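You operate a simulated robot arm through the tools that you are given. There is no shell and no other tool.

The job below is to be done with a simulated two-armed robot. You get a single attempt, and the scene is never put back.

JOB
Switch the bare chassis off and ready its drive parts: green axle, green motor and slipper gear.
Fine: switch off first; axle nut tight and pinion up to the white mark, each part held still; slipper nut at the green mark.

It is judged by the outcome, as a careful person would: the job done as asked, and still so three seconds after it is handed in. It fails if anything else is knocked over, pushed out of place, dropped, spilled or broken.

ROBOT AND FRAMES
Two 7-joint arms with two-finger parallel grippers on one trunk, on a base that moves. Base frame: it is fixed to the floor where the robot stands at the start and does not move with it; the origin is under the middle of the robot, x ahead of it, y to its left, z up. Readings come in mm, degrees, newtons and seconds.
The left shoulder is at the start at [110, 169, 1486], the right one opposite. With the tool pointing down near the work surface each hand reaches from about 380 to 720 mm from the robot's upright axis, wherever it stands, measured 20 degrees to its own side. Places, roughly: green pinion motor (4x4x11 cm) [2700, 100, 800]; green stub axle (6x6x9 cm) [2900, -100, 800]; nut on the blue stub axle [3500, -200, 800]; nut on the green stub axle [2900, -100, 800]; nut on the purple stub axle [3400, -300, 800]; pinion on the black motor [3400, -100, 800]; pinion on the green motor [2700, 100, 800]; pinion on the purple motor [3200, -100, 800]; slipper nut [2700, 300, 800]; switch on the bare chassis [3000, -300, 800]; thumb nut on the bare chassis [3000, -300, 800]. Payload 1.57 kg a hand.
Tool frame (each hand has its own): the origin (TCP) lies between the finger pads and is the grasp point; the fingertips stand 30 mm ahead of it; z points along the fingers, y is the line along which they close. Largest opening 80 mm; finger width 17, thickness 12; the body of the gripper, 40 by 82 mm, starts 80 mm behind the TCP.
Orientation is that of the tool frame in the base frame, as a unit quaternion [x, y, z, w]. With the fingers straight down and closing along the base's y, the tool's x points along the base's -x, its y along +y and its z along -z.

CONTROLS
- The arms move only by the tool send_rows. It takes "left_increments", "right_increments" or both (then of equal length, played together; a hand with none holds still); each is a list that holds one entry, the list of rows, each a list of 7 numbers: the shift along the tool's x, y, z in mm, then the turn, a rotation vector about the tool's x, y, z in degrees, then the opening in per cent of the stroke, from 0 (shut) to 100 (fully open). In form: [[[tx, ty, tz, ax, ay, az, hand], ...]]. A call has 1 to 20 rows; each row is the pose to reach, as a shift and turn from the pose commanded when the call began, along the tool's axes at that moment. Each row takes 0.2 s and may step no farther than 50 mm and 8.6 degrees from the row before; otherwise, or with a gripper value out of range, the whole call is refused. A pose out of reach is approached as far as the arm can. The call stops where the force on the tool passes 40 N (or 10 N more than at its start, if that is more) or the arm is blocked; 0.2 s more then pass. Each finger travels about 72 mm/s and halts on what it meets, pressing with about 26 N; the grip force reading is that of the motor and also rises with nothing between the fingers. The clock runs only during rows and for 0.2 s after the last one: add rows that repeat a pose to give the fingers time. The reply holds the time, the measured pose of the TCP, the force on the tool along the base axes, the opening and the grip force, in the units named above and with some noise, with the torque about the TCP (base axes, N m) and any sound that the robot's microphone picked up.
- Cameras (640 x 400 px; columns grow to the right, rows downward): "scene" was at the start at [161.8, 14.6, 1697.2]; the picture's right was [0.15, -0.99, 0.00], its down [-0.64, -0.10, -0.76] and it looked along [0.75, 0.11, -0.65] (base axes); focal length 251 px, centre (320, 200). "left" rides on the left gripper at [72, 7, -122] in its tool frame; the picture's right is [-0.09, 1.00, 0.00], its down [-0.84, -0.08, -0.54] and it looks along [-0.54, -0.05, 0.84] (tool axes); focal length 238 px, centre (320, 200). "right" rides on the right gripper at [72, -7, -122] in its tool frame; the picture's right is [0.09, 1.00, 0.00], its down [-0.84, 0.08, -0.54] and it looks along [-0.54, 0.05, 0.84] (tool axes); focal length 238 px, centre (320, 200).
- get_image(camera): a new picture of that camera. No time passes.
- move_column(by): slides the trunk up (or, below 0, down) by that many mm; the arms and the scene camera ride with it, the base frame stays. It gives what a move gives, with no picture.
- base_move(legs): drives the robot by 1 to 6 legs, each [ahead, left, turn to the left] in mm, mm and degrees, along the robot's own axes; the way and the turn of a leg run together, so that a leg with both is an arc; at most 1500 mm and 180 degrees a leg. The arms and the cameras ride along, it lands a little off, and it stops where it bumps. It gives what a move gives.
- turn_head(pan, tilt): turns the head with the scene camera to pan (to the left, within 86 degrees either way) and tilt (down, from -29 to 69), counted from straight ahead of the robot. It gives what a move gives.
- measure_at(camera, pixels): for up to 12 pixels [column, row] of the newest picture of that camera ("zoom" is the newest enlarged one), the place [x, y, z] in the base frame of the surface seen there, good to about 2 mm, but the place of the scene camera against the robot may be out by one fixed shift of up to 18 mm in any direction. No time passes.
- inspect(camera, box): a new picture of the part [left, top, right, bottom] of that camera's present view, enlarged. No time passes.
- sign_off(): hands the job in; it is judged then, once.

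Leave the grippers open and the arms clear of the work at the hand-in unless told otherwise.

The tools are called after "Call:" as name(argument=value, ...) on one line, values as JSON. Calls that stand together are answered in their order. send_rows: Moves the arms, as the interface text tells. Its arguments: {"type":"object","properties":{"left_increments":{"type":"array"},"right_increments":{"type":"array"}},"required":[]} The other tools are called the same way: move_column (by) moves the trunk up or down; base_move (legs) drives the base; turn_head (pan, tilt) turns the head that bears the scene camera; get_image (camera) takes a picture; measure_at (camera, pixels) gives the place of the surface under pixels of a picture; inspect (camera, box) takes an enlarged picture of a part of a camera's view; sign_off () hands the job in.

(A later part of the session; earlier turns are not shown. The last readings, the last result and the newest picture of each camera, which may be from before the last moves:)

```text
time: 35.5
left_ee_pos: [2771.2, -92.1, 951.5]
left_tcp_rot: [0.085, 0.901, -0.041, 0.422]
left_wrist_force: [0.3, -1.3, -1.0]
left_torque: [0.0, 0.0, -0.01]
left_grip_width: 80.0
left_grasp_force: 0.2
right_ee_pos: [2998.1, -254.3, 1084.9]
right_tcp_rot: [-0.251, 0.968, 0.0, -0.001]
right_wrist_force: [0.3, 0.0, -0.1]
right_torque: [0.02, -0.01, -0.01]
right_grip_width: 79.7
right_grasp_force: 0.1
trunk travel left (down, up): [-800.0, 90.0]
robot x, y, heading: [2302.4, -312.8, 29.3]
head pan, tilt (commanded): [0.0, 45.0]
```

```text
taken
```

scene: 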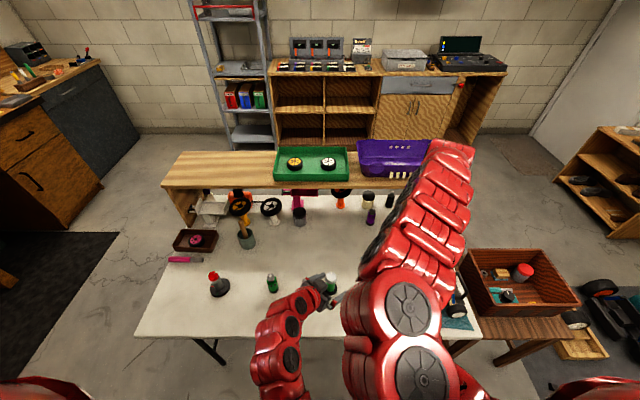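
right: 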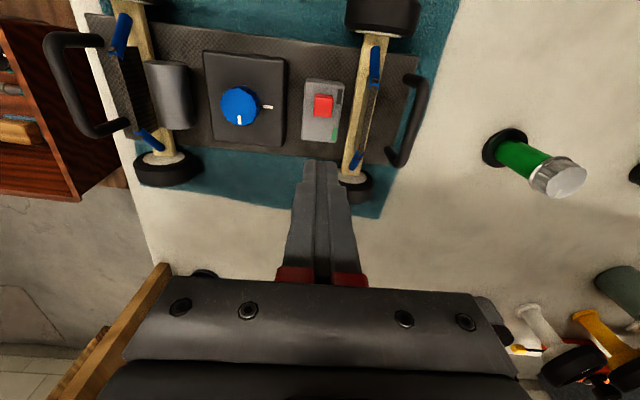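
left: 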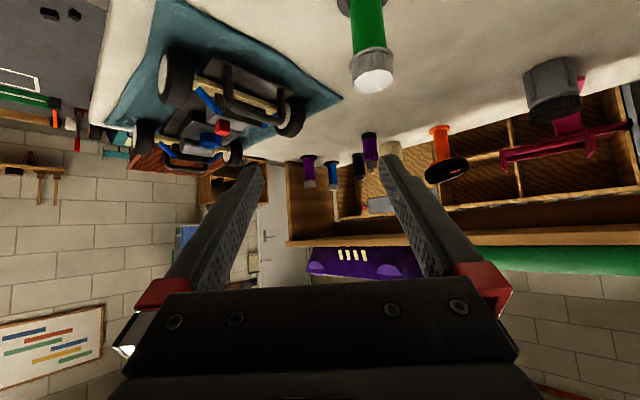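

The left arm took the tilt well. I move it to a pre-grasp point 90 mm back along its finger axis from the hold point on the axle's body.

Call:
send_rows(left_increments=[[[21, 14, 16.5, 0, 0, 0, 100], [42, 27.5, 33, 0, 0, 0, 100], [63, 41, 49.5, 0, 0, 0, 100], [84, 55, 66, 0, 0, 0, 100], [84, 55, 66, 0, 0, 0, 100]]])

Call:
get_image(camera="left")

```text
time: 36.7
left_ee_pos: [2777.8, -34.5, 844.1]
left_tcp_rot: [0.086, 0.902, -0.04, 0.421]
left_wrist_force: [-0.2, 0.2, 0.1]
left_torque: [0.02, 0.0, 0.0]
left_grip_width: 80.0
left_grasp_force: 0.0
right_ee_pos: [2996.7, -256.4, 1086.1]
right_tcp_rot: [-0.251, 0.968, 0.0, -0.002]
right_wrist_force: [-0.4, 0.1, 0.3]
right_torque: [0.01, -0.03, 0.0]
right_grip_width: 80.0
right_grasp_force: 0.1
trunk travel left (down, up): [-800.0, 90.0]
robot x, y, heading: [2303.5, -310.0, 29.2]
head pan, tilt (commanded): [0.0, 45.0]
```

```text
taken
```

left: 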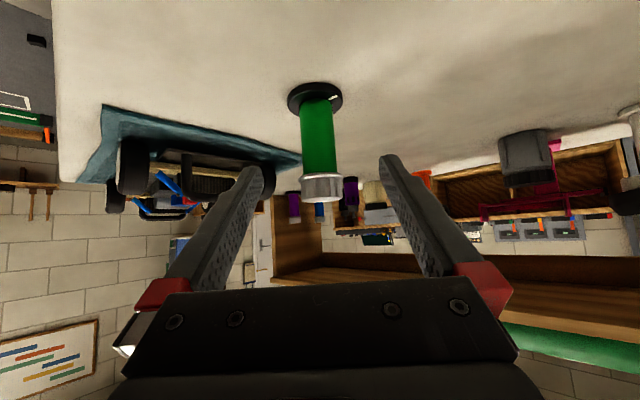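

The axle sits centred at column 320 between the fingers. I enlarge to see the nut-to-body interface and measure it.

Call:
inspect(camera="left", box=[270, 70, 370, 210])

Call:
measure_at(camera="left", pixels=[[320, 100], [320, 130], [320, 160], [320, 172], [320, 179], [320, 190], [320, 198], [304, 150], [336, 150]])

```text
2.86 times, centred on (320, 140) of left
```

zoom: 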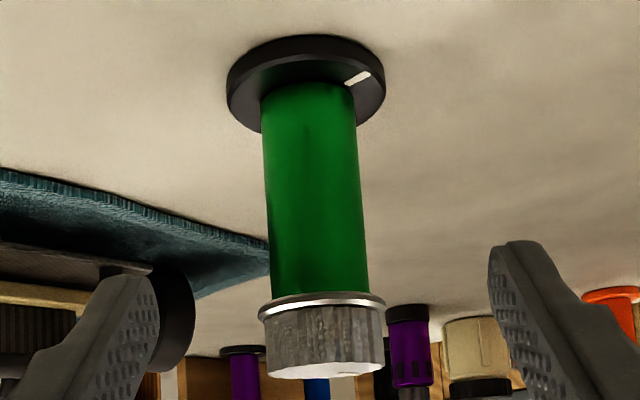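

```text
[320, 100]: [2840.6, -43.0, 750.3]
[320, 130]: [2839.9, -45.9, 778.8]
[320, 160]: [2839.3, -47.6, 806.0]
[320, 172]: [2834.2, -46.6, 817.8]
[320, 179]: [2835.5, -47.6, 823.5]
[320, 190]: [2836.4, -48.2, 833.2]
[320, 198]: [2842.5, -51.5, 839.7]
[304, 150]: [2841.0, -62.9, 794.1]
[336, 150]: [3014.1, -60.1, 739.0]
```

The washer and nut sit flush on the body. I shift 2.5 mm sideways to centre and go 91 mm forwards along the finger axis to put the fingers around the body.

Call:
send_rows(left_increments=[[[-0.4, -2.5, 25, 0, 0, 0, 100], [-0.8, -2.5, 50, 0, 0, 0, 100], [-0.8, -2.5, 75, 0, 0, 0, 100], [-0.8, -2.5, 91, 0, 0, 0, 100], [-0.8, -2.5, 91, 0, 0, 0, 100]]])

Call:
get_image(camera="left")

```text
time: 37.9
left_ee_pos: [2846.6, -52.1, 786.8]
left_tcp_rot: [0.086, 0.902, -0.041, 0.42]
left_wrist_force: [-0.2, -0.3, -0.1]
left_torque: [0.02, -0.02, -0.02]
left_grip_width: 80.1
left_grasp_force: 0.1
right_ee_pos: [2997.6, -255.8, 1085.5]
right_tcp_rot: [-0.251, 0.968, 0.0, -0.003]
right_wrist_force: [0.6, -0.3, -0.5]
right_torque: [-0.02, -0.01, 0.01]
right_grip_width: 79.8
right_grasp_force: 0.0
trunk travel left (down, up): [-800.0, 90.0]
robot x, y, heading: [2307.7, -313.9, 29.3]
head pan, tilt (commanded): [0.0, 45.0]
```

```text
taken
```

left: 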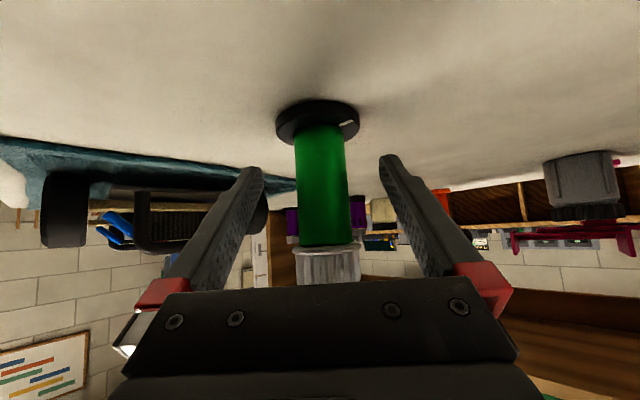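

The green body (columns 296–347) stands centred between the fingers. I close the left hand on it.

Call:
send_rows(left_increments=[[[0, 0, 0, 0, 0, 0, 60], [0, 0, 0, 0, 0, 0, 45], [0, 0, 0, 0, 0, 0, 30], [0, 0, 0, 0, 0, 0, 20], [0, 0, 0, 0, 0, 0, 20]]])

Call:
get_image(camera="left")

```text
time: 39.1
left_ee_pos: [2847.9, -51.1, 785.3]
left_tcp_rot: [0.085, 0.902, -0.04, 0.421]
left_wrist_force: [0.6, 0.0, 1.4]
left_torque: [-0.01, -0.02, -0.01]
left_grip_width: 30.5
left_grasp_force: 26.0
right_ee_pos: [2997.2, -253.9, 1085.1]
right_tcp_rot: [-0.251, 0.968, 0.0, -0.002]
right_wrist_force: [0.2, -0.4, -0.5]
right_torque: [0.0, -0.01, 0.02]
right_grip_width: 80.1
right_grasp_force: 0.1
trunk travel left (down, up): [-800.0, 90.0]
robot x, y, heading: [2303.4, -315.1, 29.2]
head pan, tilt (commanded): [0.0, 45.0]
```

```text
taken
```

left: 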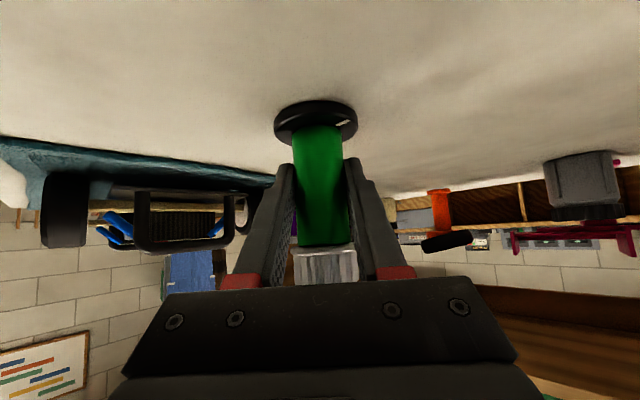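

Held: width 30.5 mm, grip 26 N. Now I bring the right hand across above the nut at z≈985, yawing it -50° (counter-clockwise) to have room for clockwise turning, opening to 60 %.

Call:
send_rows(right_increments=[[[3, 30, 10, 0, 0, -6, 90], [6, 60, 20, 0, 0, -12, 80], [9, 92, 30, 0, 0, -18, 70], [12, 124, 45, 0, 0, -25, 60], [16, 156, 60, 0, 0, -32, 60], [20, 188, 75, 0, 0, -39, 60], [23, 218, 88, 0, 0, -45, 60], [26.5, 247, 100, 0, 0, -50, 60], [26.5, 247, 100, 0, 0, -50, 60]]])

Call:
get_image(camera="right")

Call:
get_image(camera="scene")

```text
time: 41.1
left_ee_pos: [2848.3, -51.7, 785.5]
left_tcp_rot: [0.085, 0.902, -0.04, 0.42]
left_wrist_force: [-0.8, 1.2, 1.8]
left_torque: [-0.04, 0.0, 0.0]
left_grip_width: 30.4
left_grasp_force: 26.4
right_ee_pos: [2855.0, -52.8, 985.7]
right_tcp_rot: [-0.637, 0.77, 0.002, -0.001]
right_wrist_force: [0.8, -0.3, 0.0]
right_torque: [-0.01, 0.0, -0.01]
right_grip_width: 48.1
right_grasp_force: 0.0
right hand out of reach, approached as far as the arm can: row 1, 2, 3, 4, 5, 6, 7
trunk travel left (down, up): [-800.0, 90.0]
robot x, y, heading: [2301.9, -314.1, 29.5]
head pan, tilt (commanded): [0.0, 45.0]
```

```text
taken
```

right: 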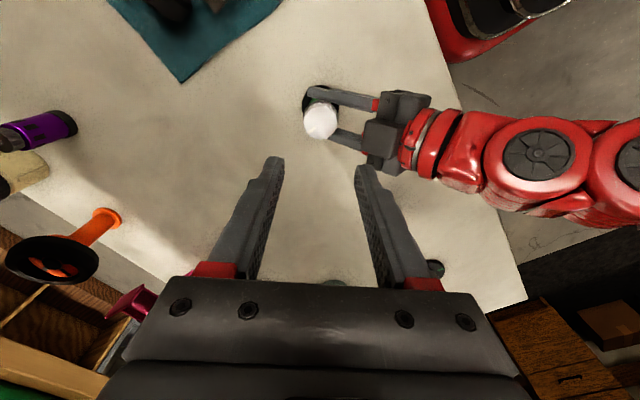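

```text
taken
```

scene: 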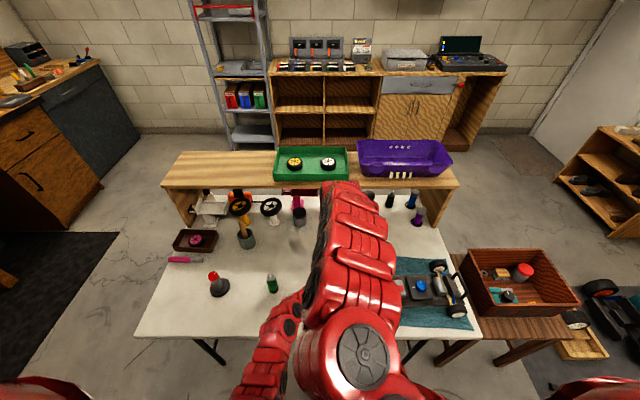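

The right hand hangs above the nut (320, 122). I measure the nut from this camera to fix its axis.

Call:
inspect(camera="right", box=[280, 70, 440, 170])

Call:
measure_at(camera="zoom", pixels=[[150, 150], [160, 140], [160, 275], [98, 210], [222, 210], [160, 210], [160, 260]])

```text
4.00 times, centred on (360, 120) of right
```

zoom: 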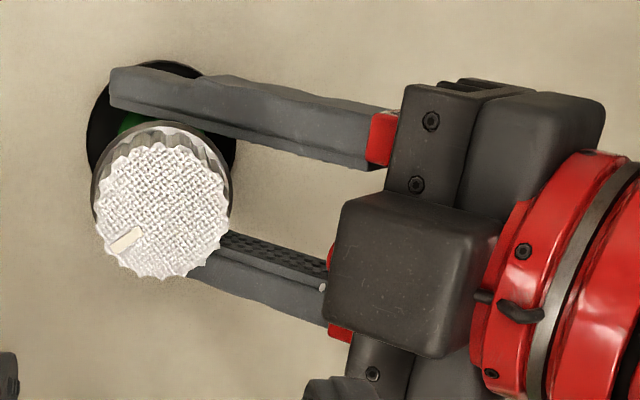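

```text
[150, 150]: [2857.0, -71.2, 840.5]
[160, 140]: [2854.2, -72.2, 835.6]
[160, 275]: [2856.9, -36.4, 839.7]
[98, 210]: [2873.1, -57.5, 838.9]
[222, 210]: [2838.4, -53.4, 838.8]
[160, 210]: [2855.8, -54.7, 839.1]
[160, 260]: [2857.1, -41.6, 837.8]
```

Right camera puts the nut's axis at about (2856, -54), within 1.5 mm of the hand. I descend 108 mm with a tiny correction, stopping with the tips just above the nut, and check.

Call:
send_rows(right_increments=[[[0.8, -1.2, 36, 0, 0, 0, 60], [0.8, -1.2, 72, 0, 0, 0, 60], [0.8, -1.2, 95, 0, 0, 0, 60], [0.8, -1.2, 108, 0, 0, 0, 60], [0.8, -1.2, 108, 0, 0, 0, 60]]])

Call:
get_image(camera="right")

```text
time: 42.3
left_ee_pos: [2848.5, -51.2, 785.9]
left_tcp_rot: [0.085, 0.902, -0.04, 0.42]
left_wrist_force: [0.9, -0.3, 0.9]
left_torque: [-0.02, -0.01, -0.01]
left_grip_width: 30.3
left_grasp_force: 26.3
right_ee_pos: [2855.7, -52.7, 877.5]
right_tcp_rot: [-0.637, 0.771, 0.0, 0.0]
right_wrist_force: [-0.5, -0.5, 0.5]
right_torque: [0.0, 0.02, -0.01]
right_grip_width: 48.1
right_grasp_force: 0.0
trunk travel left (down, up): [-800.0, 90.0]
robot x, y, heading: [2305.7, -314.8, 29.3]
head pan, tilt (commanded): [0.0, 45.0]
```

```text
taken
```

right: 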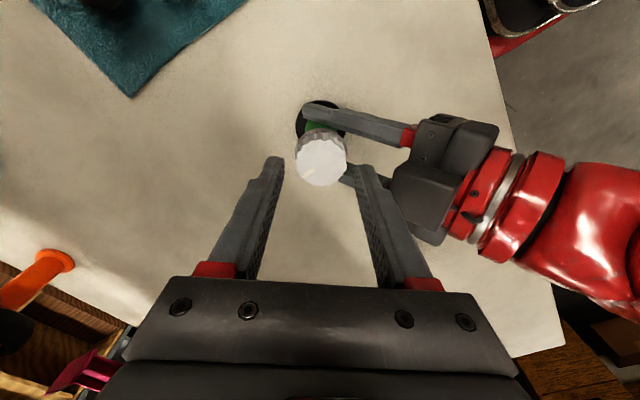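

The nut is centred between the fingertips. I go down 23 mm more so the tips are at z≈824, just above the washer, and then close on the nut.

Call:
send_rows(right_increments=[[[0, 0, 8, 0, 0, 0, 60], [0, 0, 16, 0, 0, 0, 60], [0, 0, 23, 0, 0, 0, 60], [0, 0, 23, 0, 0, 0, 45], [0, 0, 23, 0, 0, 0, 30], [0, 0, 23, 0, 0, 0, 30]]])

Call:
get_image(camera="right")

Call:
get_image(camera="left")

```text
time: 43.7
left_ee_pos: [2848.4, -51.1, 785.9]
left_tcp_rot: [0.086, 0.902, -0.041, 0.42]
left_wrist_force: [12.0, -1.3, -5.1]
left_torque: [0.07, 0.38, -0.03]
left_grip_width: 30.4
left_grasp_force: 26.2
right_ee_pos: [2853.8, -53.5, 855.2]
right_tcp_rot: [-0.637, 0.771, 0.0, -0.001]
right_wrist_force: [-12.9, 1.4, 5.5]
right_torque: [-0.01, 0.46, 0.05]
right_grip_width: 35.6
right_grasp_force: 25.2
trunk travel left (down, up): [-800.0, 90.0]
robot x, y, heading: [2305.5, -312.0, 29.1]
head pan, tilt (commanded): [0.0, 45.0]
```

```text
taken
```

right: 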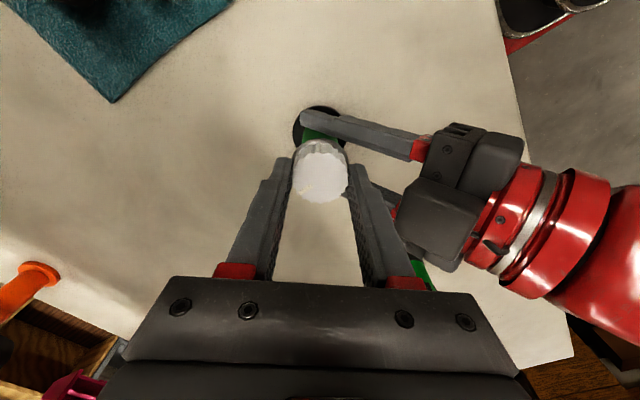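

```text
taken
```

left: 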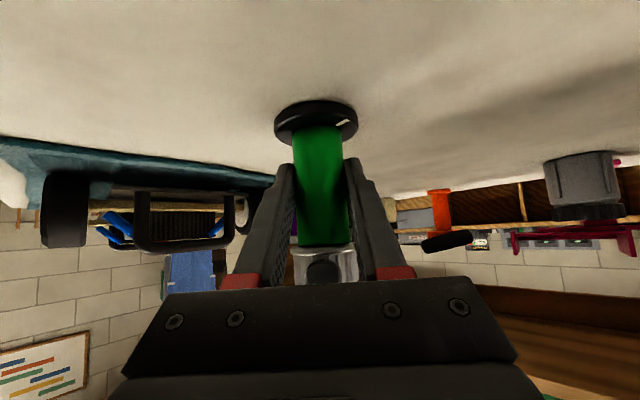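

Nut gripped (35.6 mm), with about 13 N sideways from being ~1.5 mm off centre. I ease the right hand 1.5 mm along its +y to relieve this before turning.

Call:
send_rows(right_increments=[[[0, 1.5, 0, 0, 0, 0, 30], [0, 1.5, 0, 0, 0, 0, 30]]])

```text
time: 44.3
left_ee_pos: [2848.8, -52.5, 785.9]
left_tcp_rot: [0.086, 0.902, -0.041, 0.421]
left_wrist_force: [4.3, -1.8, 4.7]
left_torque: [0.11, 0.11, -0.02]
left_grip_width: 30.3
left_grasp_force: 25.8
right_ee_pos: [2855.4, -53.8, 854.5]
right_tcp_rot: [-0.637, 0.771, 0.0, -0.001]
right_wrist_force: [-3.2, 2.4, -3.7]
right_torque: [0.11, 0.11, 0.02]
right_grip_width: 35.9
right_grasp_force: 26.3
trunk travel left (down, up): [-800.0, 90.0]
robot x, y, heading: [2304.9, -315.0, 28.9]
head pan, tilt (commanded): [0.0, 45.0]
```

The sideways load is down to about 4 N. I turn the nut clockwise (+z of the tool) by 24° and read the torque.

Call:
send_rows(right_increments=[[[0, 0, 0, 0, 0, 6, 30], [0, 0, 0, 0, 0, 12, 30], [0, 0, 0, 0, 0, 18, 30], [0, 0, 0, 0, 0, 24, 30]]])

Call:
inspect(camera="right", box=[270, 90, 430, 210])

```text
time: 45.3
left_ee_pos: [2848.3, -50.7, 786.4]
left_tcp_rot: [0.086, 0.902, -0.041, 0.421]
left_wrist_force: [-5.8, -2.6, 16.6]
left_torque: [0.0, -0.34, -0.04]
left_grip_width: 30.3
left_grasp_force: 25.8
right_ee_pos: [2855.3, -53.2, 855.1]
right_tcp_rot: [-0.462, 0.887, 0.0, 0.001]
right_wrist_force: [5.3, 3.6, -16.2]
right_torque: [0.19, -0.18, 0.0]
right_grip_width: 35.5
right_grasp_force: 26.1
trunk travel left (down, up): [-800.0, 90.0]
robot x, y, heading: [2307.1, -312.1, 29.1]
head pan, tilt (commanded): [0.0, 45.0]
```

```text
3.33 times, centred on (350, 150) of right
```

zoom: 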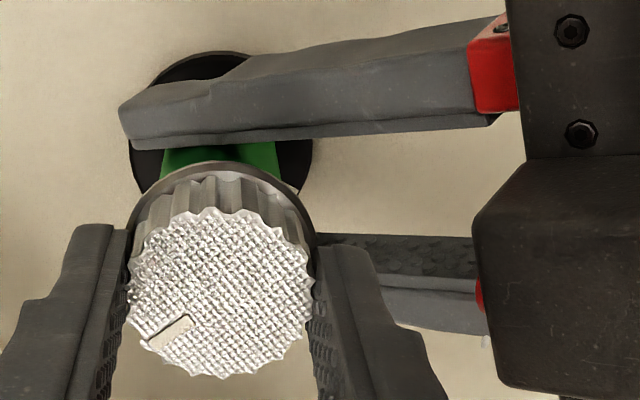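

The right hand is being pulled down by 16 N: the nut descends on its thread as it turns. I look from the left camera at the nut-washer interface before compensating.

Call:
inspect(camera="left", box=[260, 200, 380, 290])

Call:
measure_at(camera="right", pixels=[[310, 170], [320, 175], [330, 165], [300, 165]])

```text
4.44 times, centred on (320, 245) of left
```

zoom: 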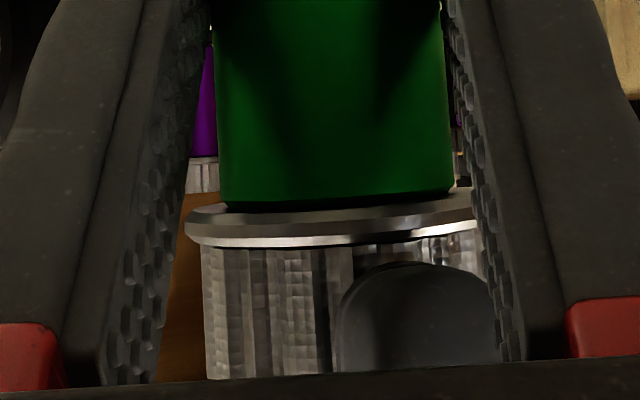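

```text
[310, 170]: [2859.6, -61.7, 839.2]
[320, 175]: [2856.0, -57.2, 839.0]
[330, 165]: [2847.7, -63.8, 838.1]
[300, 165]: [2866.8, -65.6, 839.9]
```

I lower the right hand 1.5 mm to follow the nut and re-read the forces.

Call:
send_rows(right_increments=[[[0, 0, 1.0, 0, 0, 0, 30], [0, 0, 1.5, 0, 0, 0, 30]]])

```text
time: 45.9
left_ee_pos: [2847.8, -50.7, 785.7]
left_tcp_rot: [0.086, 0.903, -0.039, 0.42]
left_wrist_force: [8.9, 4.3, -4.3]
left_torque: [-0.11, -0.11, 0.08]
left_grip_width: 30.3
left_grasp_force: 26.1
right_ee_pos: [2854.3, -53.8, 855.0]
right_tcp_rot: [-0.462, 0.887, 0.001, 0.0]
right_wrist_force: [-6.5, -2.6, 17.3]
right_torque: [-0.23, 0.29, -0.01]
right_grip_width: 35.7
right_grasp_force: 25.8
trunk travel left (down, up): [-800.0, 90.0]
robot x, y, heading: [2302.4, -309.4, 29.0]
head pan, tilt (commanded): [0.0, 45.0]
```

Stiffness is about 22 N/mm, so the nut sinks roughly 0.6 mm per 24°. The hand is now about 0.8 mm low, so another 24° clockwise without z change should balance it.

Call:
send_rows(right_increments=[[[0, 0, 0, 0, 0, 6, 30], [0, 0, 0, 0, 0, 12, 30], [0, 0, 0, 0, 0, 18, 30], [0, 0, 0, 0, 0, 24, 30], [0, 0, 0, 0, 0, 30, 30]]])

Call:
inspect(camera="right", box=[270, 90, 430, 210])

Call:
inspect(camera="left", box=[260, 90, 380, 290])

```text
time: 47.1
left_ee_pos: [2846.3, -52.3, 786.4]
left_tcp_rot: [0.085, 0.902, -0.04, 0.421]
left_wrist_force: [4.8, 3.5, -6.0]
left_torque: [0.04, 0.2, 0.04]
left_grip_width: 30.2
left_grasp_force: 26.1
right_ee_pos: [2853.8, -53.7, 852.9]
right_tcp_rot: [-0.216, 0.976, 0.0, 0.0]
right_wrist_force: [-5.1, -1.1, 13.7]
right_torque: [-0.07, 0.22, 0.02]
right_grip_width: 35.4
right_grasp_force: 27.1
trunk travel left (down, up): [-800.0, 90.0]
robot x, y, heading: [2301.5, -314.5, 29.3]
head pan, tilt (commanded): [0.0, 45.0]
```

```text
3.33 times, centred on (350, 150) of right
```

zoom: 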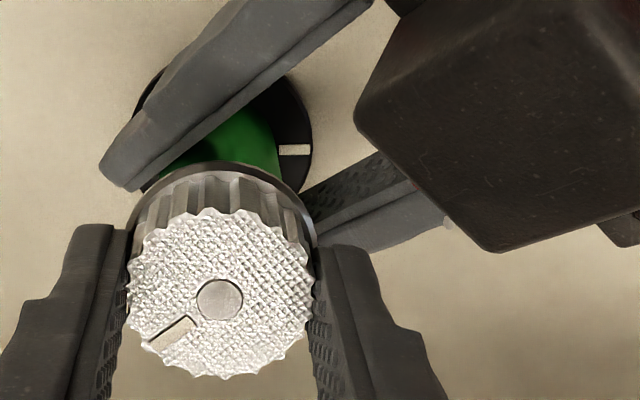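

```text
2.00 times, centred on (320, 190) of left
```

zoom: 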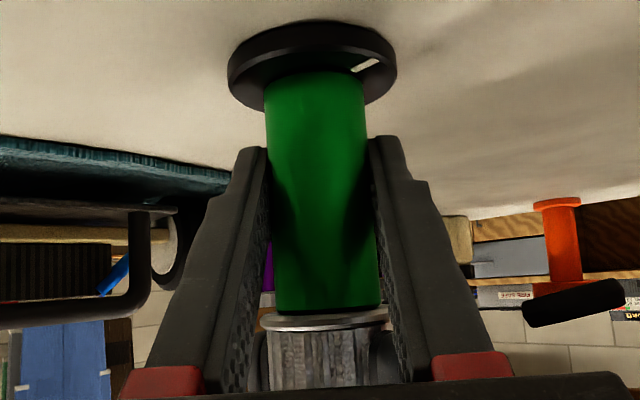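

A grey shaft end now shows in the nut's middle (zoom 220, 298): the nut is going down its thread and turns with the hand. I go on 32° clockwise.

Call:
send_rows(right_increments=[[[0, 0, 0, 0, 0, 8, 30], [0, 0, 0, 0, 0, 16, 30], [0, 0, 0, 0, 0, 24, 30], [0, 0, 0, 0, 0, 32, 30]]])

Call:
inspect(camera="right", box=[270, 90, 430, 210])

```text
time: 48.1
left_ee_pos: [2846.8, -52.9, 785.9]
left_tcp_rot: [0.085, 0.902, -0.04, 0.421]
left_wrist_force: [3.7, 2.0, -8.8]
left_torque: [0.02, 0.2, -0.01]
left_grip_width: 30.3
left_grasp_force: 26.1
right_ee_pos: [2853.4, -53.2, 854.1]
right_tcp_rot: [0.061, 0.998, 0.0, 0.0]
right_wrist_force: [-5.8, -1.2, 13.7]
right_torque: [-0.06, 0.18, -0.02]
right_grip_width: 35.8
right_grasp_force: 26.2
trunk travel left (down, up): [-800.0, 90.0]
robot x, y, heading: [2305.2, -313.5, 29.2]
head pan, tilt (commanded): [0.0, 45.0]
```

```text
3.33 times, centred on (350, 150) of right
```

zoom: 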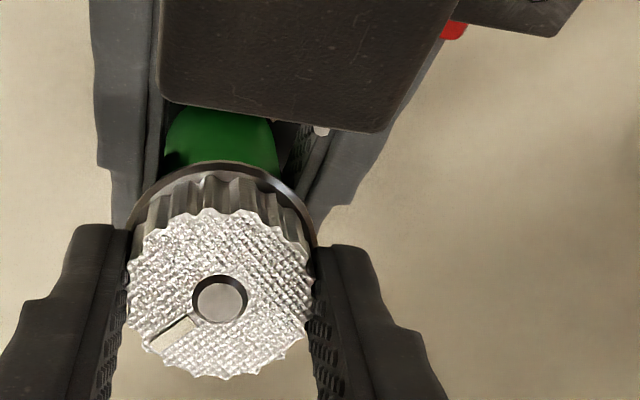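

The shaft end now protrudes slightly through the nut, so the nut is still going down. I continue 40° clockwise.

Call:
send_rows(right_increments=[[[0, 0, 0, 0, 0, 8, 30], [0, 0, 0, 0, 0, 16, 30], [0, 0, 0, 0, 0, 24, 30], [0, 0, 0, 0, 0, 32, 30], [0, 0, 0, 0, 0, 40, 30]]])

Call:
inspect(camera="right", box=[270, 90, 430, 210])

Call:
inspect(camera="left", box=[260, 90, 380, 290])

```text
time: 49.3
left_ee_pos: [2848.0, -53.3, 787.3]
left_tcp_rot: [0.086, 0.902, -0.041, 0.421]
left_wrist_force: [0.4, -3.9, -4.6]
left_torque: [0.04, 0.0, -0.06]
left_grip_width: 30.3
left_grasp_force: 26.5
right_ee_pos: [2854.2, -52.3, 854.3]
right_tcp_rot: [0.4, 0.917, 0.0, 0.0]
right_wrist_force: [-1.6, 3.5, 8.2]
right_torque: [0.14, 0.03, -0.02]
right_grip_width: 36.0
right_grasp_force: 26.0
trunk travel left (down, up): [-800.0, 90.0]
robot x, y, heading: [2305.5, -317.0, 29.4]
head pan, tilt (commanded): [0.0, 45.0]
```

```text
3.33 times, centred on (350, 150) of right
```

zoom: 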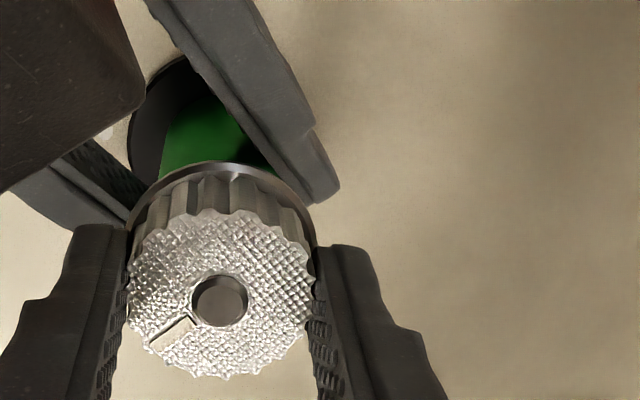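

```text
2.00 times, centred on (320, 190) of left
```

zoom: 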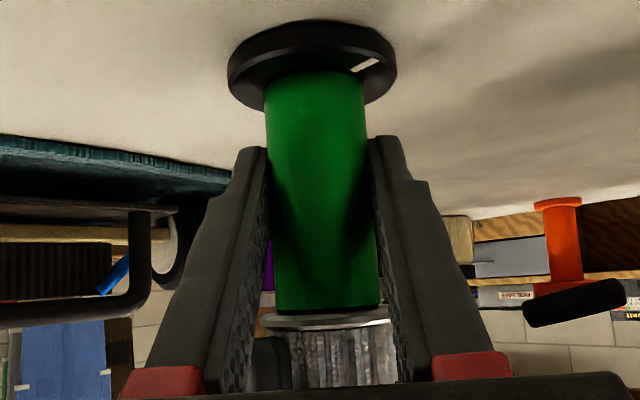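

126° turned so far, torque still low and the nut still moving. I continue 40° more to use the wrist's range.

Call:
send_rows(right_increments=[[[0, 0, 0.1, 0, 0, 8, 30], [0, 0, 0.2, 0, 0, 16, 30], [0, 0, 0.3, 0, 0, 24, 30], [0, 0, 0.4, 0, 0, 32, 30], [0, 0, 0.5, 0, 0, 40, 30]]])

Call:
inspect(camera="right", box=[270, 90, 430, 210])

```text
time: 50.5
left_ee_pos: [2846.7, -51.7, 786.6]
left_tcp_rot: [0.085, 0.902, -0.04, 0.421]
left_wrist_force: [2.1, -3.2, -8.2]
left_torque: [0.04, -0.22, 0.03]
left_grip_width: 30.5
left_grasp_force: 26.4
right_ee_pos: [2854.2, -52.1, 854.7]
right_tcp_rot: [0.688, 0.726, 0.001, 0.001]
right_wrist_force: [0.4, 3.5, 20.1]
right_torque: [0.01, 0.01, 0.0]
right_grip_width: 35.5
right_grasp_force: 25.6
trunk travel left (down, up): [-800.0, 90.0]
robot x, y, heading: [2305.0, -311.3, 29.3]
head pan, tilt (commanded): [0.0, 45.0]
```

```text
3.33 times, centred on (350, 150) of right
```

zoom: 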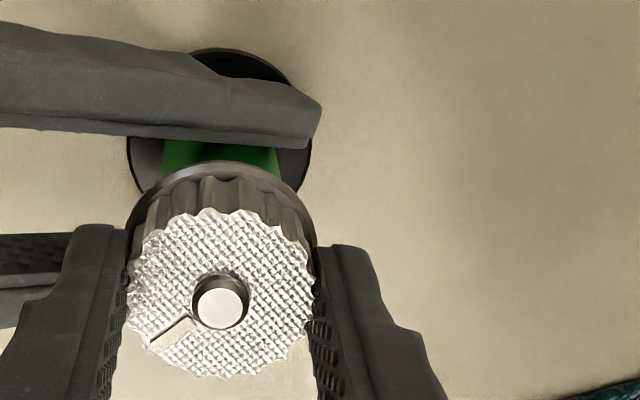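

The shaft protrudes further. I measure the shaft end and nut top heights to judge the nut's descent.

Call:
measure_at(camera="zoom", pixels=[[220, 308], [215, 315], [225, 300], [150, 260], [260, 250], [260, 340], [180, 350], [220, 180]])

Call:
inspect(camera="left", box=[260, 200, 380, 290])

```text
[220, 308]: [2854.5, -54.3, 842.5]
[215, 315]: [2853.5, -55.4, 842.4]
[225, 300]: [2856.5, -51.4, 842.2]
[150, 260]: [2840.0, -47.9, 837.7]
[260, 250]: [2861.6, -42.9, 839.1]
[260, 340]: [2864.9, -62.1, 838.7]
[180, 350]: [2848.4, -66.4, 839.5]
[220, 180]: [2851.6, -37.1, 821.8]
```

```text
4.44 times, centred on (320, 245) of left
```

zoom: 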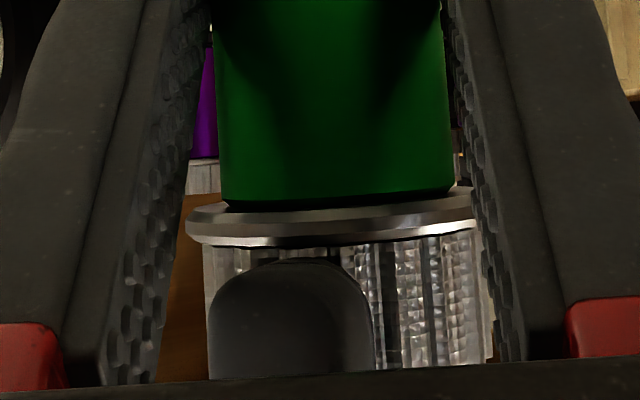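

The nut face stays at z≈839 while the shaft end has risen to 842.4, so it is progressing. The right wrist is at -116° now; I relieve the push, open to 60 % and wind the hand back 160° to re-grip.

Call:
send_rows(right_increments=[[[0, 0, -0.8, 0, 0, 0, 30], [0, 0, -0.8, 0, 0, 0, 45], [0, 0, -0.8, 0, 0, 0, 60], [0, 0, -0.8, 0, 0, 0, 60]]])

Call:
send_rows(right_increments=[[[0, 0, 0, 0, 0, -8, 60], [0, 0, 0, 0, 0, -16, 60], [0, 0, 0, 0, 0, -24, 60], [0, 0, 0, 0, 0, -32, 60], [0, 0, 0, 0, 0, -40, 60], [0, 0, 0, 0, 0, -48, 60], [0, 0, 0, 0, 0, -56, 60], [0, 0, 0, 0, 0, -64, 60], [0, 0, 0, 0, 0, -72, 60], [0, 0, 0, 0, 0, -80, 60], [0, 0, 0, 0, 0, -88, 60], [0, 0, 0, 0, 0, -96, 60], [0, 0, 0, 0, 0, -104, 60], [0, 0, 0, 0, 0, -112, 60], [0, 0, 0, 0, 0, -120, 60], [0, 0, 0, 0, 0, -128, 60], [0, 0, 0, 0, 0, -136, 60], [0, 0, 0, 0, 0, -144, 60], [0, 0, 0, 0, 0, -152, 60], [0, 0, 0, 0, 0, -160, 60]]])

Call:
inspect(camera="right", box=[270, 90, 430, 210])

```text
time: 51.5
left_ee_pos: [2849.1, -51.1, 786.7]
left_tcp_rot: [0.085, 0.902, -0.039, 0.421]
left_wrist_force: [0.1, 0.9, 0.2]
left_torque: [0.02, 0.0, 0.02]
left_grip_width: 30.5
left_grasp_force: 26.5
right_ee_pos: [2854.4, -53.8, 853.7]
right_tcp_rot: [0.688, 0.726, -0.001, -0.001]
right_wrist_force: [-0.7, -0.4, -0.5]
right_torque: [0.04, -0.01, 0.03]
right_grip_width: 48.0
right_grasp_force: 0.1
trunk travel left (down, up): [-800.0, 90.0]
robot x, y, heading: [2307.7, -313.7, 29.1]
head pan, tilt (commanded): [0.0, 45.0]
```

```text
time: 55.7
left_ee_pos: [2848.4, -51.8, 786.4]
left_tcp_rot: [0.085, 0.902, -0.039, 0.421]
left_wrist_force: [0.1, -0.4, 1.7]
left_torque: [-0.02, -0.09, 0.0]
left_grip_width: 30.3
left_grasp_force: 25.6
right_ee_pos: [2854.3, -52.8, 854.7]
right_tcp_rot: [-0.597, 0.802, 0.0, 0.0]
right_wrist_force: [0.3, -0.8, 0.4]
right_torque: [0.03, -0.02, 0.0]
right_grip_width: 48.1
right_grasp_force: 0.1
trunk travel left (down, up): [-800.0, 90.0]
robot x, y, heading: [2303.5, -313.7, 29.6]
head pan, tilt (commanded): [0.0, 45.0]
```

```text
3.33 times, centred on (350, 150) of right
```

zoom: 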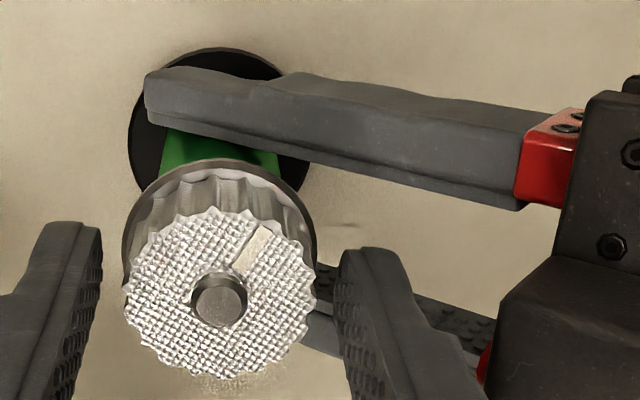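

The nut stayed put and is centred between the fingers. I close again and turn 40° clockwise.

Call:
send_rows(right_increments=[[[0, 0, 0, 0, 0, 0, 45], [0, 0, 0, 0, 0, 0, 30], [0, 0, 0, 0, 0, 0, 30], [0, 0, 0, 0, 0, 8, 30], [0, 0, 0, 0, 0, 16, 30], [0, 0, 0, 0, 0, 24, 30], [0, 0, 0, 0, 0, 32, 30], [0, 0, 0, 0, 0, 40, 30]]])

Call:
inspect(camera="right", box=[270, 90, 430, 210])

Call:
measure_at(camera="zoom", pixels=[[218, 310], [222, 305], [150, 280], [280, 280], [220, 350]])

```text
time: 57.5
left_ee_pos: [2848.1, -52.5, 787.2]
left_tcp_rot: [0.086, 0.902, -0.04, 0.421]
left_wrist_force: [1.2, 0.7, -2.4]
left_torque: [0.14, -0.08, -0.01]
left_grip_width: 30.4
left_grasp_force: 26.0
right_ee_pos: [2854.7, -53.0, 853.3]
right_tcp_rot: [-0.284, 0.959, 0.0, 0.0]
right_wrist_force: [2.0, 0.7, 13.1]
right_torque: [-0.02, -0.22, -0.02]
right_grip_width: 36.3
right_grasp_force: 26.5
trunk travel left (down, up): [-800.0, 90.0]
robot x, y, heading: [2304.6, -313.1, 29.1]
head pan, tilt (commanded): [0.0, 45.0]
```

```text
3.33 times, centred on (350, 150) of right
```

zoom: 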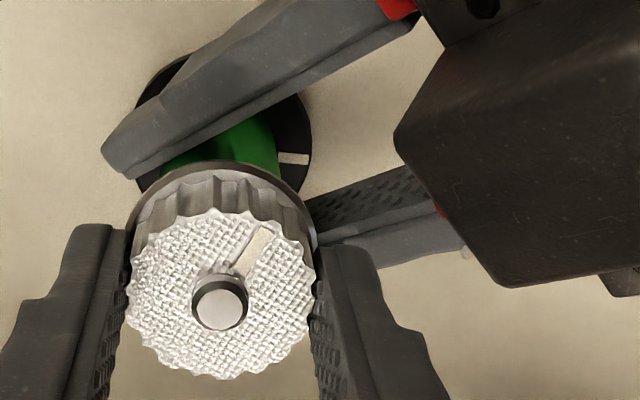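

```text
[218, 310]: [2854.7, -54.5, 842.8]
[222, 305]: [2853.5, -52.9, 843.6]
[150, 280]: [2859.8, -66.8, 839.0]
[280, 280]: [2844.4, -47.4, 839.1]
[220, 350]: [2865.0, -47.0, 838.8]
```

Still turning freely, shaft end at about 843. I continue 48° clockwise.

Call:
send_rows(right_increments=[[[0, 0, -0.3, 0, 0, 8, 30], [0, 0, -0.3, 0, 0, 16, 30], [0, 0, -0.3, 0, 0, 24, 30], [0, 0, -0.3, 0, 0, 32, 30], [0, 0, -0.3, 0, 0, 40, 30], [0, 0, -0.3, 0, 0, 48, 30]]])

Call:
inspect(camera="right", box=[270, 90, 430, 210])

Call:
inspect(camera="left", box=[260, 90, 380, 290])

```text
time: 58.9
left_ee_pos: [2847.1, -52.7, 785.7]
left_tcp_rot: [0.086, 0.902, -0.041, 0.42]
left_wrist_force: [-9.9, -3.1, 4.9]
left_torque: [0.03, -0.11, -0.02]
left_grip_width: 30.4
left_grasp_force: 25.6
right_ee_pos: [2854.0, -53.9, 854.9]
right_tcp_rot: [0.131, 0.991, 0.001, 0.0]
right_wrist_force: [8.0, 4.2, -1.2]
right_torque: [0.3, -0.34, 0.0]
right_grip_width: 36.3
right_grasp_force: 25.9
trunk travel left (down, up): [-800.0, 90.0]
robot x, y, heading: [2308.4, -312.6, 29.3]
head pan, tilt (commanded): [0.0, 45.0]
```

```text
3.33 times, centred on (350, 150) of right
```

zoom: 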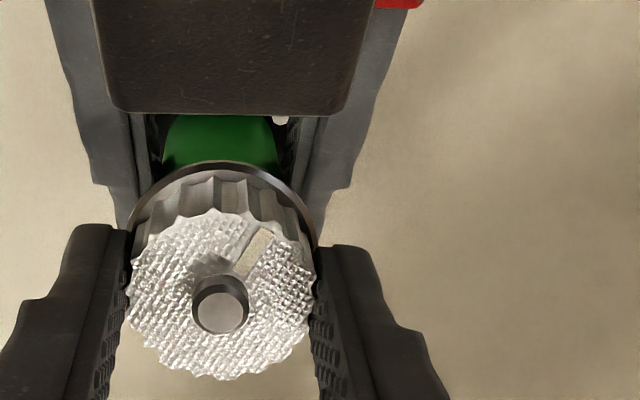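

```text
2.00 times, centred on (320, 190) of left
```

zoom: 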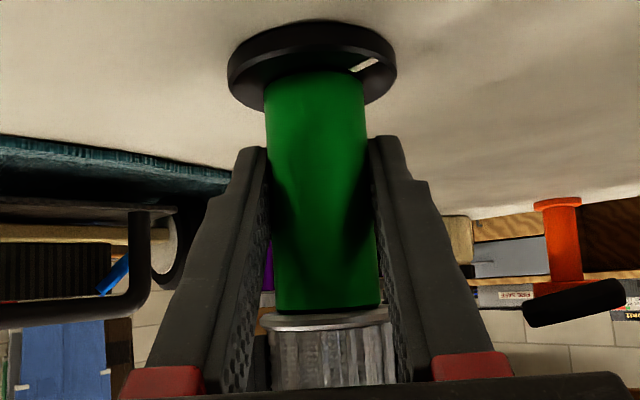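

The body is still (base tick unmoved). I continue 48° with a small lateral relief.

Call:
send_rows(right_increments=[[[-0.6, 0.5, 0, 0, 0, 8, 30], [-0.6, 0.5, 0, 0, 0, 16, 30], [-0.6, 0.5, 0, 0, 0, 24, 30], [-0.6, 0.5, 0, 0, 0, 32, 30], [-0.6, 0.5, 0, 0, 0, 40, 30], [-0.6, 0.5, 0, 0, 0, 48, 30]]])

Call:
inspect(camera="right", box=[270, 90, 430, 210])

Call:
measure_at(camera="zoom", pixels=[[218, 310], [222, 305], [150, 280], [280, 280], [220, 350]])

```text
time: 60.3
left_ee_pos: [2847.2, -52.6, 785.3]
left_tcp_rot: [0.085, 0.902, -0.041, 0.42]
left_wrist_force: [-4.1, -5.0, 2.2]
left_torque: [0.46, -0.16, -0.27]
left_grip_width: 30.7
left_grasp_force: 26.1
right_ee_pos: [2855.3, -52.7, 853.3]
right_tcp_rot: [0.522, 0.853, 0.0, 0.0]
right_wrist_force: [3.1, 4.7, 0.0]
right_torque: [-0.06, -0.11, 0.3]
right_grip_width: 36.0
right_grasp_force: 26.1
trunk travel left (down, up): [-800.0, 90.0]
robot x, y, heading: [2303.2, -311.9, 29.3]
head pan, tilt (commanded): [0.0, 45.0]
```

```text
3.33 times, centred on (350, 150) of right
```

zoom: 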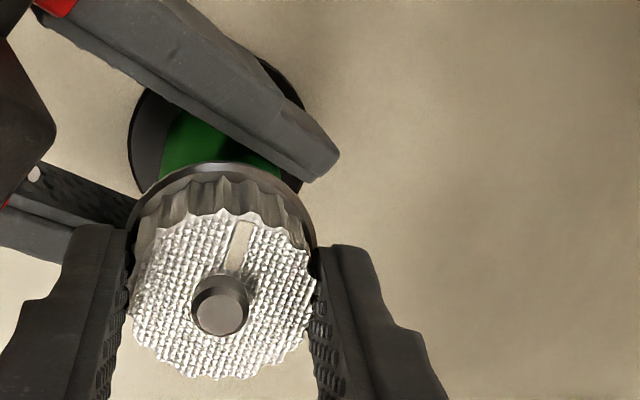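

```text
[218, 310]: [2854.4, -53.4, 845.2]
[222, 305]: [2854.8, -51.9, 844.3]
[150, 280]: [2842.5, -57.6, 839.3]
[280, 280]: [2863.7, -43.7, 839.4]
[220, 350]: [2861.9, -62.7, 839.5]
```

Torque about z has jumped to 0.30 N·m (left hand -0.27) and the tick slipped slightly against the fingers: the nut has come up against its seat. I check that the body hasn't turned.

Call:
inspect(camera="left", box=[260, 90, 380, 290])

Call:
get_image(camera="left")

```text
2.00 times, centred on (320, 190) of left
```

zoom: 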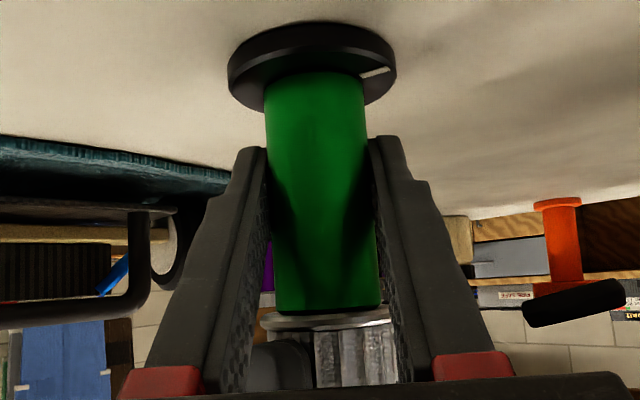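

```text
taken
```

left: 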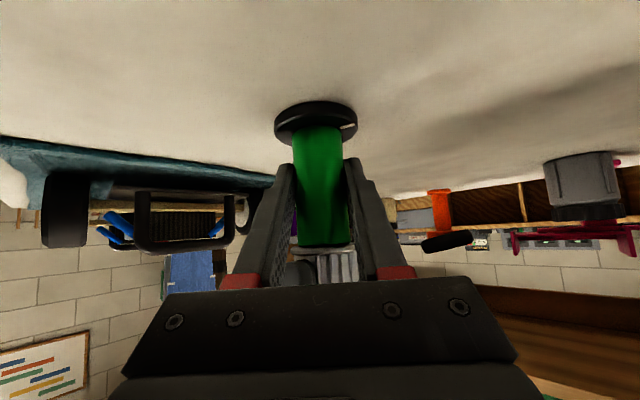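

The base tick has moved a little. I measure it to see how far the body crept and how the nut's tick sits relative to it.

Call:
inspect(camera="left", box=[270, 95, 370, 145])

Call:
measure_at(camera="zoom", pixels=[[498, 205], [485, 210], [515, 195], [60, 200], [545, 200], [300, 60]])

```text
6.40 times, centred on (320, 120) of left
```

zoom: 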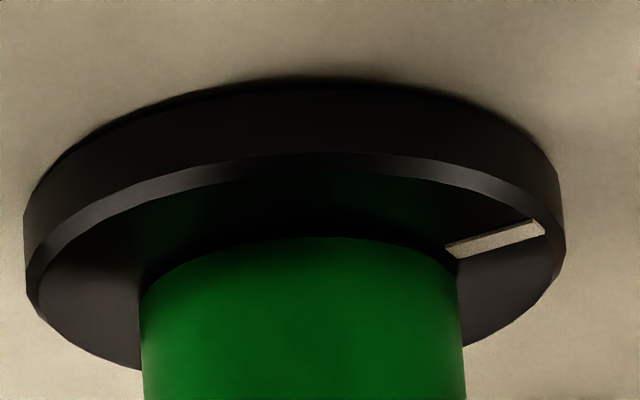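

```text
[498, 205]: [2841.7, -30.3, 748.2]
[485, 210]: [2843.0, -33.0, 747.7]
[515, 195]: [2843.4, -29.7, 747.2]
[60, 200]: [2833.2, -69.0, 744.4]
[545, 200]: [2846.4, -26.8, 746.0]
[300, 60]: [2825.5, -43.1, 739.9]
```

I measure the tick itself at (455, 248), (497, 240) and (538, 230).

Call:
measure_at(camera="zoom", pixels=[[455, 248], [497, 240], [538, 230]])

Call:
inspect(camera="right", box=[290, 130, 350, 210])

Call:
measure_at(camera="zoom", pixels=[[240, 170], [320, 170], [320, 200], [330, 225], [350, 130]])

```text
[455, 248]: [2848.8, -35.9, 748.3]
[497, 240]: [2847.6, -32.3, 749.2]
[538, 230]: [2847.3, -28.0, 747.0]
```

```text
5.00 times, centred on (320, 170) of right
```

zoom: 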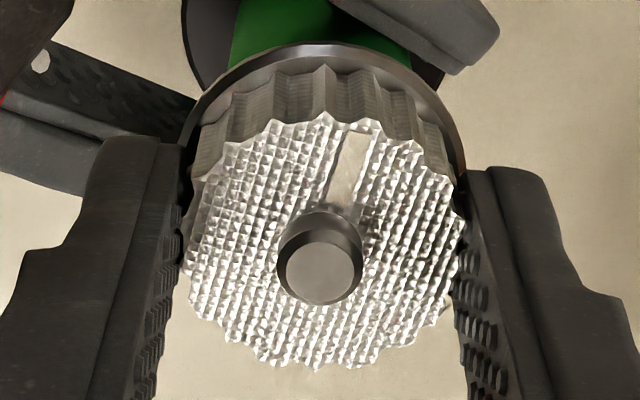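

```text
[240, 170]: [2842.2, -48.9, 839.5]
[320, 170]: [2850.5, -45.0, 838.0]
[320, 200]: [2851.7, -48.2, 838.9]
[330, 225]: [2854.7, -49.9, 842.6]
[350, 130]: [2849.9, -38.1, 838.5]
```

The body crept only about 7° (tick 115° → 108°) and the nut's tick at 106° is lined up with it; with 0.3 N·m resistance the nut is tight. I open the right hand and lift it straight up.

Call:
send_rows(right_increments=[[[0, 0, 0, 0, 0, 0, 45], [0, 0, 0, 0, 0, 0, 60], [0, 0, 0, 0, 0, 0, 60], [0, 0, -15, 0, 0, 0, 60], [0, 0, -40, 0, 0, 0, 60], [0, 0, -80, 0, 0, 0, 60], [0, 0, -120, 0, 0, 0, 60]]])

Call:
get_image(camera="right")

Call:
get_image(camera="left")

```text
time: 61.9
left_ee_pos: [2846.4, -51.4, 786.1]
left_tcp_rot: [0.086, 0.902, -0.041, 0.422]
left_wrist_force: [0.3, -0.3, -0.3]
left_torque: [-0.04, -0.02, -0.02]
left_grip_width: 30.6
left_grasp_force: 26.1
right_ee_pos: [2854.5, -53.5, 977.0]
right_tcp_rot: [0.52, 0.854, -0.003, 0.002]
right_wrist_force: [0.4, -2.8, 0.4]
right_torque: [0.23, 0.05, 0.02]
right_grip_width: 48.0
right_grasp_force: 0.0
trunk travel left (down, up): [-800.0, 90.0]
robot x, y, heading: [2303.5, -309.8, 29.0]
head pan, tilt (commanded): [0.0, 45.0]
```

```text
taken
```

right: 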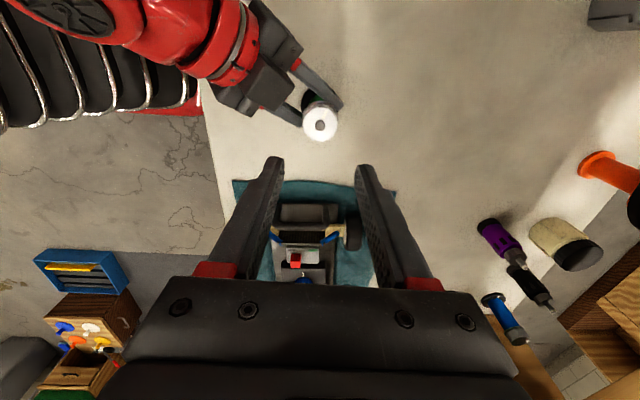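

```text
taken
```

left: 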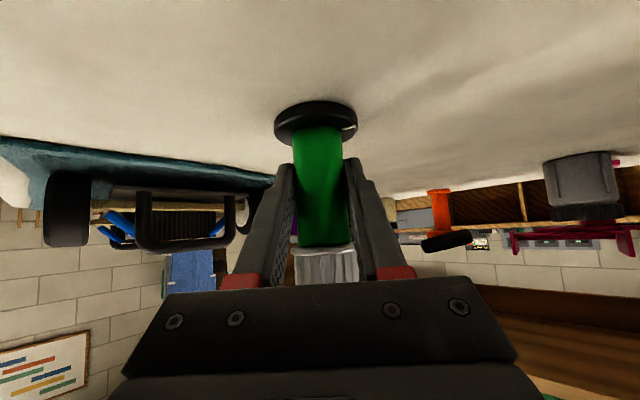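

The axle stands steady. I swing the right hand back to neutral yaw and 200 mm to the right, raised; then I release the left hand and back it off along its finger axis.

Call:
send_rows(right_increments=[[[-16, 0, -5, 0, 0, -8, 60], [-33, 1, -10, 0, 0, -16, 60], [-50, 1, -15, 0, 0, -24, 60], [-66, 2, -20, 0, 0, -32, 60], [-83, 2, -25, 0, 0, -40, 60], [-100, 3, -30, 0, 0, -48, 60], [-116, 3, -35, 0, 0, -56, 60], [-133, 4, -40, 0, 0, -64, 60], [-150, 4, -45, 0, 0, -72, 60], [-166, 5, -50, 0, 0, -80, 60], [-183, 5, -50, 0, 0, -88, 60], [-200, 6, -50, 0, 0, -92, 60]]])

Call:
send_rows(left_increments=[[[0, 0, 0, 0, 0, 0, 50], [0, 0, 0, 0, 0, 0, 70], [0, 0, 0, 0, 0, 0, 90], [0, 0, 0, 0, 0, 0, 100], [0, 0, -20, 0, 0, 0, 100], [0, 0, -50, 0, 0, 0, 100], [0, 0, -90, 0, 0, 0, 100]]])

Call:
get_image(camera="left")

```text
time: 64.5
left_ee_pos: [2848.9, -51.6, 785.6]
left_tcp_rot: [0.085, 0.902, -0.04, 0.421]
left_wrist_force: [0.2, -1.1, 0.1]
left_torque: [0.05, -0.07, -0.03]
left_grip_width: 30.3
left_grasp_force: 25.6
right_ee_pos: [2975.1, -221.6, 1016.6]
right_tcp_rot: [-0.253, 0.967, 0.001, -0.002]
right_wrist_force: [0.2, -0.3, -0.2]
right_torque: [-0.03, -0.01, 0.03]
right_grip_width: 47.8
right_grasp_force: 0.0
right hand out of reach, approached as far as the arm can: row 2, 3, 4, 5, 6, 7, 8, 9, 10, 11, 12
trunk travel left (down, up): [-800.0, 90.0]
robot x, y, heading: [2307.3, -313.4, 29.0]
head pan, tilt (commanded): [0.0, 45.0]
```

```text
time: 66.1
left_ee_pos: [2779.0, -40.2, 843.6]
left_tcp_rot: [0.087, 0.902, -0.041, 0.421]
left_wrist_force: [-0.5, 0.0, -0.6]
left_torque: [-0.01, -0.01, 0.01]
left_grip_width: 80.0
left_grasp_force: 0.0
right_ee_pos: [2973.7, -220.7, 1019.8]
right_tcp_rot: [-0.251, 0.968, 0.0, -0.001]
right_wrist_force: [-0.8, 0.0, 0.7]
right_torque: [0.01, -0.04, 0.0]
right_grip_width: 48.0
right_grasp_force: 0.0
trunk travel left (down, up): [-800.0, 90.0]
robot x, y, heading: [2303.7, -312.2, 29.2]
head pan, tilt (commanded): [0.0, 45.0]
```

```text
taken
```

left: 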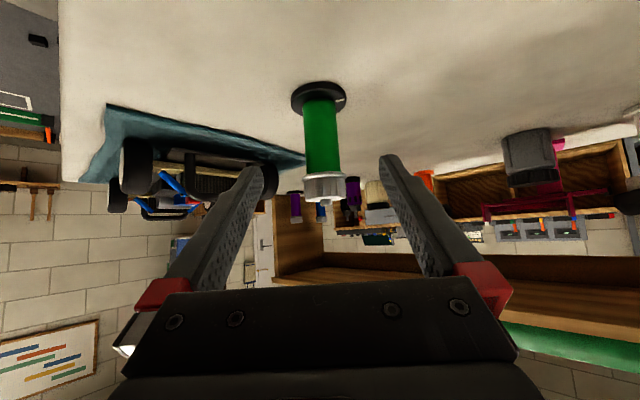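

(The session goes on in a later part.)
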